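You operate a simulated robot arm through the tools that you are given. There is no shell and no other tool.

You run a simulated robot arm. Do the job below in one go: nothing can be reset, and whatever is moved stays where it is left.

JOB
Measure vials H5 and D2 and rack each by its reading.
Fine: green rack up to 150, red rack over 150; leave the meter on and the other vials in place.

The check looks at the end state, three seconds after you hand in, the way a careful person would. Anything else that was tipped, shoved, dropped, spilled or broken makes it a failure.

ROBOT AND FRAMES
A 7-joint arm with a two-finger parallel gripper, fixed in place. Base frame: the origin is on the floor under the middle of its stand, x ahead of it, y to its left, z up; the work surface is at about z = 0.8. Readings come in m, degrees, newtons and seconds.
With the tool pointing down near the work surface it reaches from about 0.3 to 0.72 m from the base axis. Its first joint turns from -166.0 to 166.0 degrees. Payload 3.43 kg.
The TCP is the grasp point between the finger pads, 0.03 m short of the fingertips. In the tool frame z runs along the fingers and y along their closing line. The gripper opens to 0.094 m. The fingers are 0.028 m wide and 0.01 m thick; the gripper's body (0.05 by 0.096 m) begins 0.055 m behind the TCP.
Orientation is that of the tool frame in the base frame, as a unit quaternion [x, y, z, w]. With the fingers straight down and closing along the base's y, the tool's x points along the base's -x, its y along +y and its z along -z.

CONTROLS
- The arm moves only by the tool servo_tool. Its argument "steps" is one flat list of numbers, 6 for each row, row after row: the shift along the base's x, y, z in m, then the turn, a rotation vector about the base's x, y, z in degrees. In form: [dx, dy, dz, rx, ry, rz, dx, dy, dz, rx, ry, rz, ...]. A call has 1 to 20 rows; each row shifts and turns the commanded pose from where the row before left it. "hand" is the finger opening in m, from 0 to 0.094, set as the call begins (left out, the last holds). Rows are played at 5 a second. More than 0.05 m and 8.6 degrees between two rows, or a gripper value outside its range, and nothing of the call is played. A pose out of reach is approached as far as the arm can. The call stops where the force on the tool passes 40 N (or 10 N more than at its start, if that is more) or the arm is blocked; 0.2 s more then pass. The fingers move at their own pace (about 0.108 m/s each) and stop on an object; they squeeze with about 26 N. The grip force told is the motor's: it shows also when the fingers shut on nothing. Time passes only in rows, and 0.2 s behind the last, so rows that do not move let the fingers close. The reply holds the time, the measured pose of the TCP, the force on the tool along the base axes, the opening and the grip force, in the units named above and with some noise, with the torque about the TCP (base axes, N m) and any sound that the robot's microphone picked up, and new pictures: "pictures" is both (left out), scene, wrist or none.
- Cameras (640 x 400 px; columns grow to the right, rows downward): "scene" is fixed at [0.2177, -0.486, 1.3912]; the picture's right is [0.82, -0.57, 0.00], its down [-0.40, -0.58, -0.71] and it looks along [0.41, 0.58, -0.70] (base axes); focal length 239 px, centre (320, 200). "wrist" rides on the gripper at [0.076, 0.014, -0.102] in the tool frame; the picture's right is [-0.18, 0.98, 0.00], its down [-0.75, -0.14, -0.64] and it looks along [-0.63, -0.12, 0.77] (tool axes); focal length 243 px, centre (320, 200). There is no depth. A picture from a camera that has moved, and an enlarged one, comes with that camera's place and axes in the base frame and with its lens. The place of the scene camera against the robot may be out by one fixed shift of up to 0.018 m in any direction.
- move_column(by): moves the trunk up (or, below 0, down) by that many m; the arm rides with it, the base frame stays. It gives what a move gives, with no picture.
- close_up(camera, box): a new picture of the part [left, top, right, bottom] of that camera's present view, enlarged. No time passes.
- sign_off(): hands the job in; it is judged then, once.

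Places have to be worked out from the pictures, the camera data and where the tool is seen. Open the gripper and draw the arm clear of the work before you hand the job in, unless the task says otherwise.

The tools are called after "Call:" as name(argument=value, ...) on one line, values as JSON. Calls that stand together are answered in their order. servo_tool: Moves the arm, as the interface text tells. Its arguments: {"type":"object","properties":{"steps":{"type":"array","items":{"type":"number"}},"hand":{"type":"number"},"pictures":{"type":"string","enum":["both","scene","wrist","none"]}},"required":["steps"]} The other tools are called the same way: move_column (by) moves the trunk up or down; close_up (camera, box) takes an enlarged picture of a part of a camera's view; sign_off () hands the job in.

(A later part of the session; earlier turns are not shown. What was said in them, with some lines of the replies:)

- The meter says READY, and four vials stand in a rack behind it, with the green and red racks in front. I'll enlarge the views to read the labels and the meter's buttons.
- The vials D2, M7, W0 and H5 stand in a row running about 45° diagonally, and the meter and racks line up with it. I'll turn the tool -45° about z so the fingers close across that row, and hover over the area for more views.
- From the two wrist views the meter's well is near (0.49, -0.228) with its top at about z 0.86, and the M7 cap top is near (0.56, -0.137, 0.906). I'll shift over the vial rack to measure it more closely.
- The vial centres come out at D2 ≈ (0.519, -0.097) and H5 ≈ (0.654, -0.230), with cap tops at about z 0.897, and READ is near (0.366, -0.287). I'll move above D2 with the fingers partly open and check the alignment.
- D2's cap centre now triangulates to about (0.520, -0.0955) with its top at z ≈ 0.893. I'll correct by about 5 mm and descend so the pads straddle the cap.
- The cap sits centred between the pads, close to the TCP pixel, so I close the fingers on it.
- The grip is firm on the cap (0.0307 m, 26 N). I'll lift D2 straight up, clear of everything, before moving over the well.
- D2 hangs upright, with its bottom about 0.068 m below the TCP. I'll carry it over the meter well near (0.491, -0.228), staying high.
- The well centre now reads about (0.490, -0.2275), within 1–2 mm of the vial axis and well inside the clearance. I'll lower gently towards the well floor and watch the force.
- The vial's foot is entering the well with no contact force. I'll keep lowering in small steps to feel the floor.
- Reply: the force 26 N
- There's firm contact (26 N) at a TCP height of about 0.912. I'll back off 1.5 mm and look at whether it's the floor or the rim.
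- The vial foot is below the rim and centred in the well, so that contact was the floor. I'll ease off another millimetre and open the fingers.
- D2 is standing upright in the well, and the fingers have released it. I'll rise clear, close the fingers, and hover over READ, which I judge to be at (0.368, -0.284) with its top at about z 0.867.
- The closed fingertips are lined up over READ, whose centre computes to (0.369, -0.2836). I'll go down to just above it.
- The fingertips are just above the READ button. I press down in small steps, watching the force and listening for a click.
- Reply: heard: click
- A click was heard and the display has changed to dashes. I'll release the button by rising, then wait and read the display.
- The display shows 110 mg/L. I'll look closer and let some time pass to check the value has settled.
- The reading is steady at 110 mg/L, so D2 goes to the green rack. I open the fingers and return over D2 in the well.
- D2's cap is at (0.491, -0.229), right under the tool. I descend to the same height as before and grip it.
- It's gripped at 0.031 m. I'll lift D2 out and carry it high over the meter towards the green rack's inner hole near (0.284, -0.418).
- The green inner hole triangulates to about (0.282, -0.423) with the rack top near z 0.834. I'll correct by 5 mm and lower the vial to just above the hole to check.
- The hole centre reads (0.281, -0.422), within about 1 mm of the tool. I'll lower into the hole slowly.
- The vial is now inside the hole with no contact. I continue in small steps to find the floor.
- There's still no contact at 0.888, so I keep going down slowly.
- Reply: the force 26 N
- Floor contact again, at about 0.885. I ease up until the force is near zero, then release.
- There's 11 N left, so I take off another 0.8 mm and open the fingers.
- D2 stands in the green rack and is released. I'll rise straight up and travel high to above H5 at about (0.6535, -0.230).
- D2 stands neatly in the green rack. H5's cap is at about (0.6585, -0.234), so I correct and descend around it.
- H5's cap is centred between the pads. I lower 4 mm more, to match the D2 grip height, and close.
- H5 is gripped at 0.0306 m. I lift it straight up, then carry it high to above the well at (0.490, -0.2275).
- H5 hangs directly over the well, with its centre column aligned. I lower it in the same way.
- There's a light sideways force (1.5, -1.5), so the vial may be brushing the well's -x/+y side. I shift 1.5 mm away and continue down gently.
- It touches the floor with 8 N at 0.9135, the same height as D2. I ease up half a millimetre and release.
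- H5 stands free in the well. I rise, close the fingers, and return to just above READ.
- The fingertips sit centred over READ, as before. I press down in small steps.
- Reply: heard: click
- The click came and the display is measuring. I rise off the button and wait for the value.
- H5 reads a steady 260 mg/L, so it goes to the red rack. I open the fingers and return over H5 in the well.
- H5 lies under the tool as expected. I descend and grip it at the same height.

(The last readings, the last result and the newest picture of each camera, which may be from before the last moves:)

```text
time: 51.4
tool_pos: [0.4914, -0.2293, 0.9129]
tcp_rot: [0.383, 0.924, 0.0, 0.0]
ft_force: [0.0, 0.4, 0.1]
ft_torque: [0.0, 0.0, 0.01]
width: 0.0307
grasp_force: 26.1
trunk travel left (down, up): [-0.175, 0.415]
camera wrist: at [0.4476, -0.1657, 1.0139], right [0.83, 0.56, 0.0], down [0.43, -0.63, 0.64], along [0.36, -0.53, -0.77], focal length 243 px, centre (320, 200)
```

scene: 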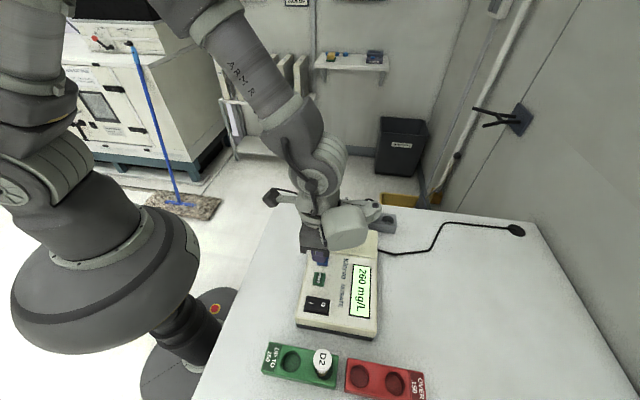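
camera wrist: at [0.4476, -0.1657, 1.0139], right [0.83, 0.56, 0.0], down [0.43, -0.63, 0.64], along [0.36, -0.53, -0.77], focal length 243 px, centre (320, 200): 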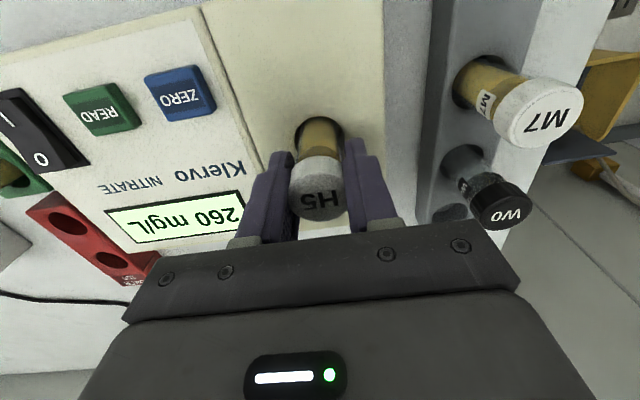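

It's gripped. I lift H5 and carry it high to above the red rack's outer hole near (0.378, -0.513).

Call:
servo_tool(steps=[0, 0, 0.02, 0, 0, 0, 0, 0, 0.035, 0, 0, 0, 0, 0, 0.035, 0, 0, 0, -0.01416, -0.03551, 0, 0, 0, 0, -0.01416, -0.03551, 0, 0, 0, 0, -0.01416, -0.03551, 0, 0, 0, 0, -0.01416, -0.03551, 0, 0, 0, 0, -0.01416, -0.03551, 0, 0, 0, 0, -0.01416, -0.03551, 0, 0, 0, 0, -0.01416, -0.03551, 0, 0, 0, 0, -0.01416, -0.03551, 0, 0, 0, 0, 0, 0, 0, 0, 0, 0])

Call:
close_up(camera="wrist", box=[200, 0, 440, 190])

```text
time: 54.0
tool_pos: [0.3756, -0.5133, 1.002]
tcp_rot: [0.383, 0.924, -0.001, 0.0]
ft_force: [0.4, 0.9, -1.0]
ft_torque: [-0.02, 0.0, 0.01]
width: 0.0307
grasp_force: 26.5
trunk travel left (down, up): [-0.175, 0.415]
camera wrist: at [0.3321, -0.4489, 1.1041], right [0.83, 0.56, 0.0], down [0.43, -0.63, 0.64], along [0.36, -0.53, -0.77], focal length 243 px, centre (320, 200)
```

scene: 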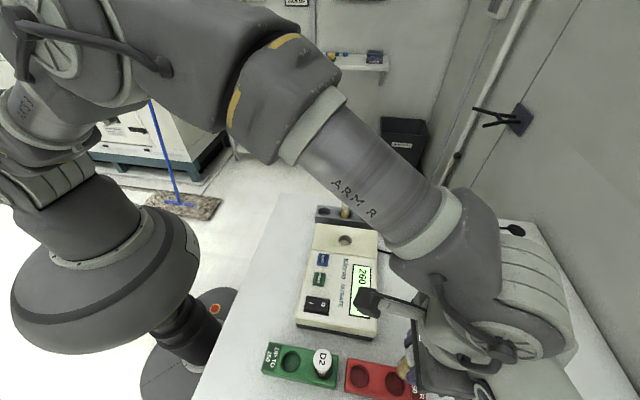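
wrist: 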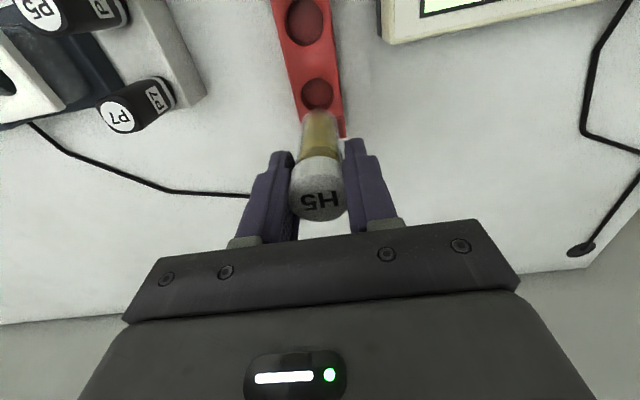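

```text
2.11 times, centred on (320, 95) of wrist
camera zoom: at [0.3321, -0.4489, 1.1041], right [0.83, 0.56, 0.0], down [0.43, -0.63, 0.64], along [0.36, -0.53, -0.77], focal length 511 px, centre (320, 421)
```

zoom: 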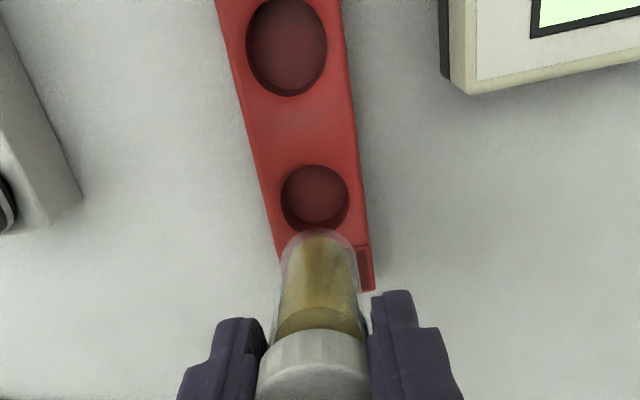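

The red outer hole is at about (0.3755, -0.516), so a 4 mm correction is needed. I lower to just above it and check again.

Call:
servo_tool(steps=[-0.0004, -0.0035, -0.02, 0, 0, 0, 0, 0, -0.03, 0, 0, 0, 0, 0, -0.03, 0, 0, 0, 0, 0, 0, 0, 0, 0])

Call:
close_up(camera="wrist", box=[200, 40, 440, 190])

Call:
close_up(camera="scene", box=[280, 260, 480, 400])

```text
time: 55.0
tool_pos: [0.3773, -0.5161, 0.9241]
tcp_rot: [0.383, 0.924, -0.001, -0.001]
ft_force: [0.0, -0.3, 0.2]
ft_torque: [-0.03, 0.0, 0.03]
width: 0.0307
grasp_force: 26.0
trunk travel left (down, up): [-0.175, 0.415]
camera wrist: at [0.334, -0.4531, 1.0262], right [0.83, 0.56, 0.0], down [0.43, -0.63, 0.64], along [0.36, -0.53, -0.77], focal length 243 px, centre (320, 200)
```

scene: 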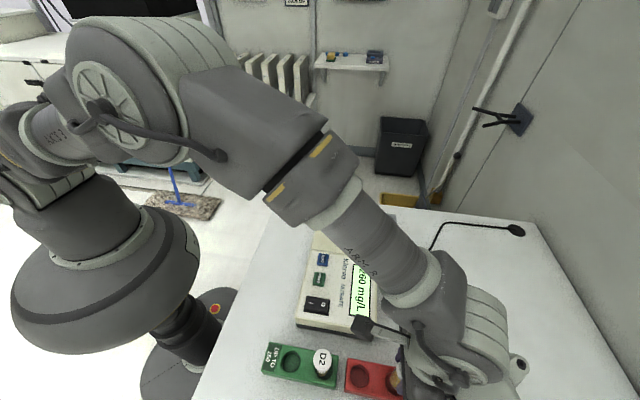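
wrist: 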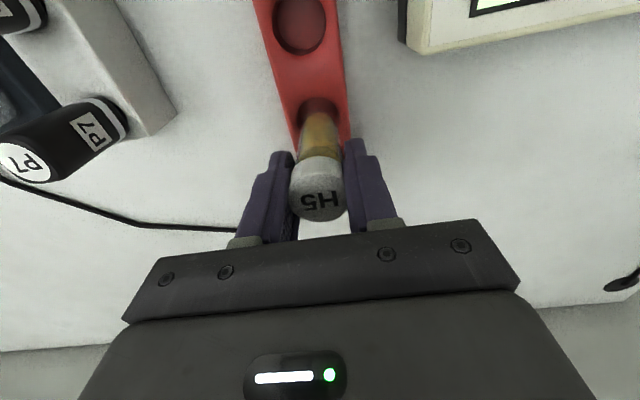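

```text
2.67 times, centred on (320, 115) of wrist
camera zoom: at [0.334, -0.4531, 1.0262], right [0.83, 0.56, 0.0], down [0.43, -0.63, 0.64], along [0.36, -0.53, -0.77], focal length 647 px, centre (320, 427)
```

zoom: 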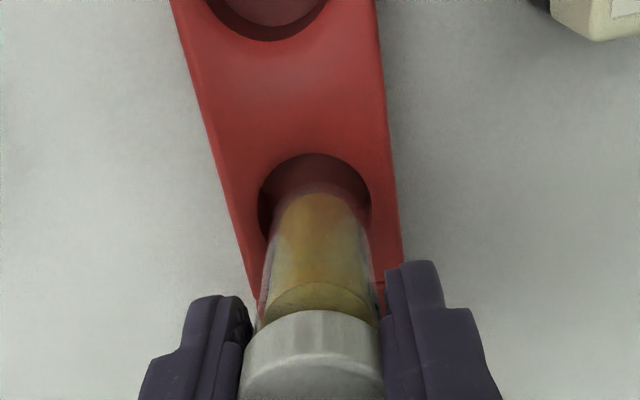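

```text
2.86 times, centred on (380, 330) of scene
camera zoom: at [0.2177, -0.486, 1.3912], right [0.82, -0.57, 0.0], down [-0.4, -0.58, -0.71], along [0.41, 0.58, -0.7], focal length 682 px, centre (149, -171)
```

zoom: 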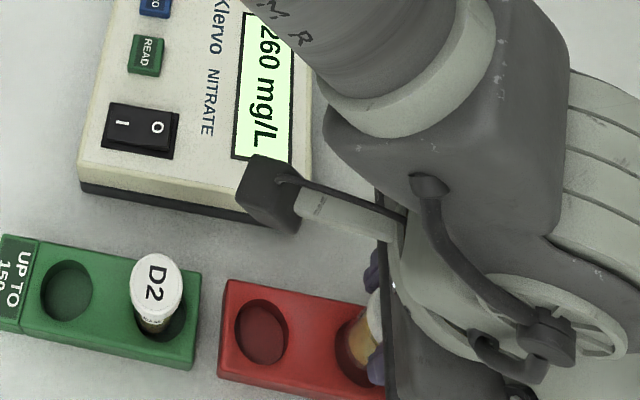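

The hole centre is about 2–3 mm from the vial axis. I nudge by (-2.5, +1.2) mm and lower into the hole.

Call:
servo_tool(steps=[-0.0025, 0.0012, -0.01, 0, 0, 0, 0, 0, -0.01, 0, 0, 0, 0, 0, -0.006, 0, 0, 0, 0, 0, -0.003, 0, 0, 0, 0, 0, 0, 0, 0, 0], pictures="wrist")

Call:
close_up(camera="wrist", box=[200, 40, 440, 190])

```text
time: 56.2
tool_pos: [0.3749, -0.5173, 0.8952]
tcp_rot: [0.382, 0.924, 0.001, 0.0]
ft_force: [1.2, -1.2, -0.7]
ft_torque: [-0.06, -0.08, 0.02]
width: 0.0308
grasp_force: 26.0
trunk travel left (down, up): [-0.175, 0.415]
camera wrist: at [0.3312, -0.4524, 0.9965], right [0.83, 0.56, 0.0], down [0.43, -0.63, 0.64], along [0.36, -0.53, -0.77], focal length 243 px, centre (320, 200)
```

wrist: 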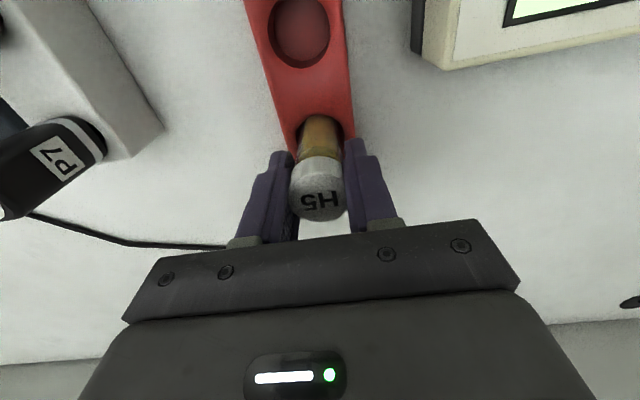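

```text
2.67 times, centred on (320, 115) of wrist
camera zoom: at [0.3312, -0.4524, 0.9965], right [0.83, 0.56, 0.0], down [0.43, -0.63, 0.64], along [0.36, -0.53, -0.77], focal length 647 px, centre (320, 427)
```

zoom: 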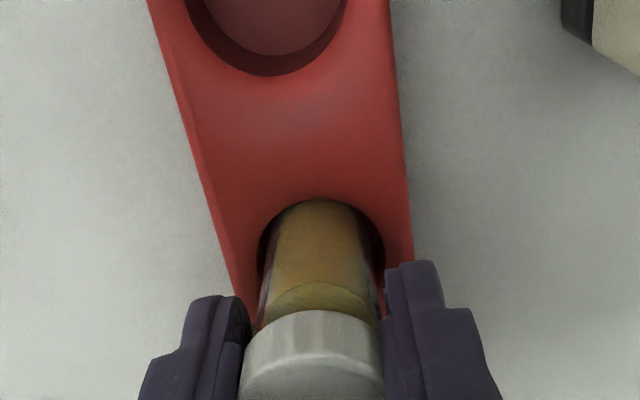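

A light sideways force again suggests the foot is near the -x/+y wall. I shift 1.7 mm away and continue down slowly.

Call:
servo_tool(steps=[0.0014, -0.0014, 0, 0, 0, 0, 0, 0, -0.002, 0, 0, 0, 0, 0, -0.002, 0, 0, 0, 0, 0, -0.002, 0, 0, 0, 0, 0, 0, 0, 0, 0], pictures="none")

```text
time: 57.4
tool_pos: [0.3752, -0.5174, 0.8889]
tcp_rot: [0.382, 0.924, 0.0, 0.001]
ft_force: [0.5, 0.2, -0.3]
ft_torque: [-0.01, 0.01, 0.0]
width: 0.0308
grasp_force: 25.9
trunk travel left (down, up): [-0.175, 0.415]
```

The sideways force is gone at 0.889. I make the last small steps to the floor.

Call:
servo_tool(steps=[0, 0, -0.0015, 0, 0, 0, 0, 0, -0.0015, 0, 0, 0, 0, 0, 0, 0, 0, 0], pictures="none")

```text
time: 58.2
tool_pos: [0.3759, -0.5182, 0.8859]
tcp_rot: [0.383, 0.924, 0.0, 0.0]
ft_force: [-0.4, -0.4, 1.3]
ft_torque: [0.01, 0.05, -0.01]
width: 0.0306
grasp_force: 26.2
trunk travel left (down, up): [-0.175, 0.415]
```

It's barely touching at 0.886 (1.3 N). One more millimetre will confirm the floor.

Call:
servo_tool(steps=[0, 0, -0.001, 0, 0, 0, 0, 0, 0, 0, 0, 0], pictures="none")

```text
time: 58.8
tool_pos: [0.3763, -0.5183, 0.8865]
tcp_rot: [0.382, 0.924, -0.001, 0.003]
ft_force: [1.3, -1.7, 13.4]
ft_torque: [-0.1, -0.03, -0.02]
width: 0.0307
grasp_force: 25.9
trunk travel left (down, up): [-0.175, 0.415]
```

Floor contact is confirmed at 13 N. I ease back 0.8 mm and open the fingers.

Call:
servo_tool(steps=[0, 0, 0.0008, 0, 0, 0, 0, 0, 0, 0, 0, 0], pictures="none")

Call:
servo_tool(steps=[0, 0, 0, 0, 0, 0, 0, 0, 0, 0, 0, 0, 0, 0, 0, 0, 0, 0], hand=0.06)

```text
time: 59.4
tool_pos: [0.3752, -0.5166, 0.8859]
tcp_rot: [0.383, 0.924, -0.001, 0.001]
ft_force: [3.3, -2.6, 12.5]
ft_torque: [-0.23, -0.26, 0.03]
width: 0.0307
grasp_force: 25.1
trunk travel left (down, up): [-0.175, 0.415]
```

```text
time: 60.2
tool_pos: [0.3757, -0.5176, 0.8853]
tcp_rot: [0.382, 0.924, 0.001, 0.0]
ft_force: [-0.2, 0.5, -0.1]
ft_torque: [-0.06, -0.01, -0.02]
width: 0.06
grasp_force: 0.1
trunk travel left (down, up): [-0.175, 0.415]
camera wrist: at [0.3318, -0.4532, 0.9868], right [0.83, 0.56, 0.0], down [0.43, -0.63, 0.64], along [0.36, -0.53, -0.77], focal length 243 px, centre (320, 200)
```

scene: 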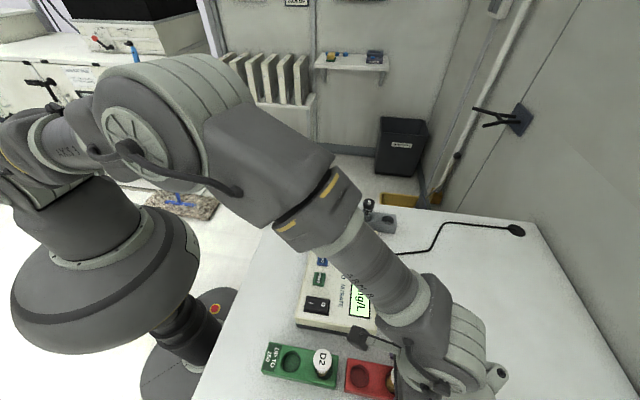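
wrist: 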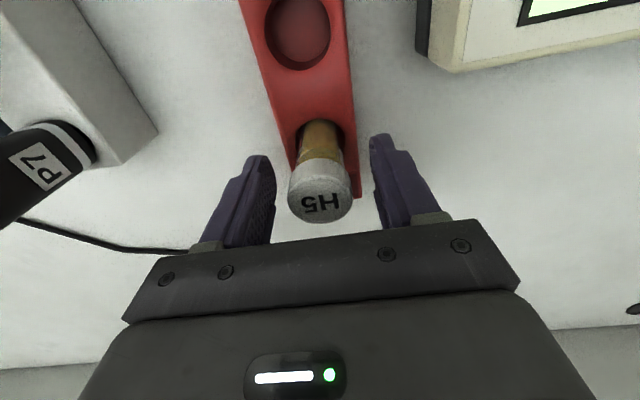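

H5 is released and upright in the red rack. I rise straight up, well clear, and check the whole scene.

Call:
servo_tool(steps=[0, 0, 0.02, 0, 0, 0, 0, 0, 0.035, 0, 0, 0, 0, 0, 0.045, 0, 0, 0, 0, 0, 0.045, 0, 0, 0, 0, 0, 0.045, 0, 0, 0, 0, 0.045, 0.02, 0, 0, 0, 0, 0.045, 0.02, 0, 0, 0, 0, 0.045, 0.02, 0, 0, 0, 0, 0.045, 0.02, 0, 0, 0, 0, 0.045, 0, 0, 0, 0, 0, 0.045, 0, 0, 0, 0, 0, 0.045, 0, 0, 0, 0, 0, 0.045, 0, 0, 0, 0, 0, 0, 0, 0, 0, 0], hand=0.09)

Call:
close_up(camera="scene", box=[230, 260, 450, 400])

Call:
close_up(camera="scene", box=[290, 180, 420, 261])

```text
time: 63.2
tool_pos: [0.3759, -0.1567, 1.157]
tcp_rot: [0.383, 0.924, 0.0, 0.0]
ft_force: [-0.3, 0.5, 0.4]
ft_torque: [0.0, -0.03, 0.01]
width: 0.09
grasp_force: 0.1
trunk travel left (down, up): [-0.175, 0.415]
camera wrist: at [0.332, -0.0922, 1.2587], right [0.83, 0.56, 0.0], down [0.43, -0.63, 0.64], along [0.36, -0.53, -0.77], focal length 243 px, centre (320, 200)
```

scene: 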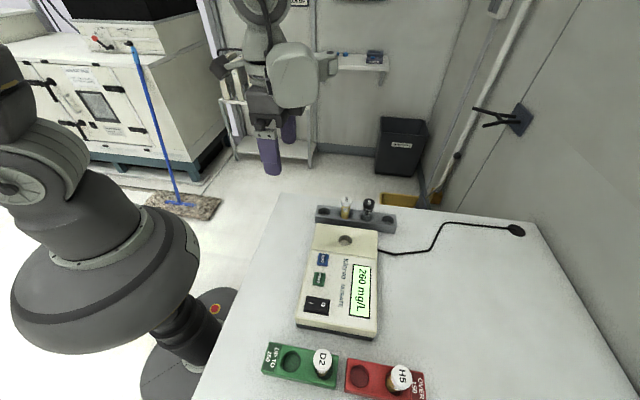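
wrist: 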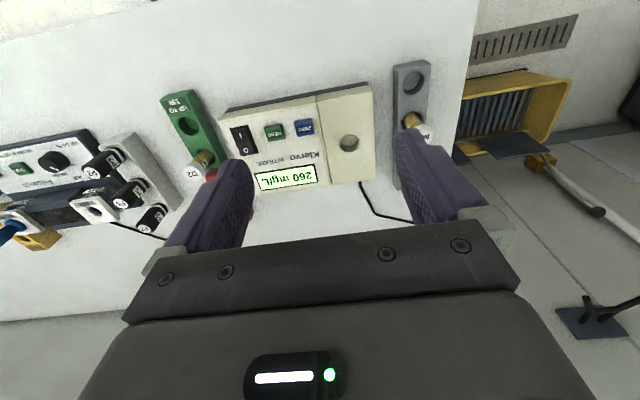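

```text
2.86 times, centred on (340, 330) of scene
camera zoom: at [0.2177, -0.486, 1.3912], right [0.82, -0.57, 0.0], down [-0.4, -0.58, -0.71], along [0.41, 0.58, -0.7], focal length 682 px, centre (263, -171)
```

zoom: 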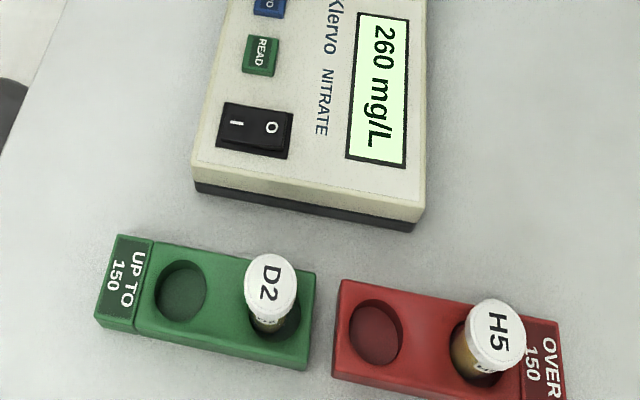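

```text
4.92 times, centred on (355, 220) of scene
camera zoom: at [0.2177, -0.486, 1.3912], right [0.82, -0.57, 0.0], down [-0.4, -0.58, -0.71], along [0.41, 0.58, -0.7], focal length 1176 px, centre (148, 99)
```

zoom: 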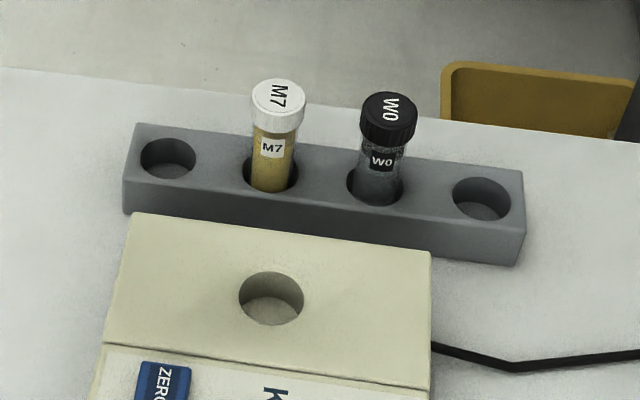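

D2 (110 mg/L) stands in the green rack and H5 (260 mg/L) in the red rack. M7 and W0 are still in their places, the meter is on, and the arm is high and clear with the gripper open, so I hand the job in.

Call:
sign_off()

```text
The job is handed in.
```

I measured both vials, racked them by their readings and handed the job in:

| Vial | Reading | Rack |
|---|---|---|
| D2 | 110 mg/L | Green (up to 150) |
| H5 | 260 mg/L | Red (over 150) |

In the last pictures both vials stand upright in their racks. M7 and W0 are still in place and the meter is still on. The gripper is open and the arm is drawn up clear of the work.

I did not zero the meter with W0 first. It showed READY at the start, and the job said to leave the other vials in place, so both values are as the meter showed them.
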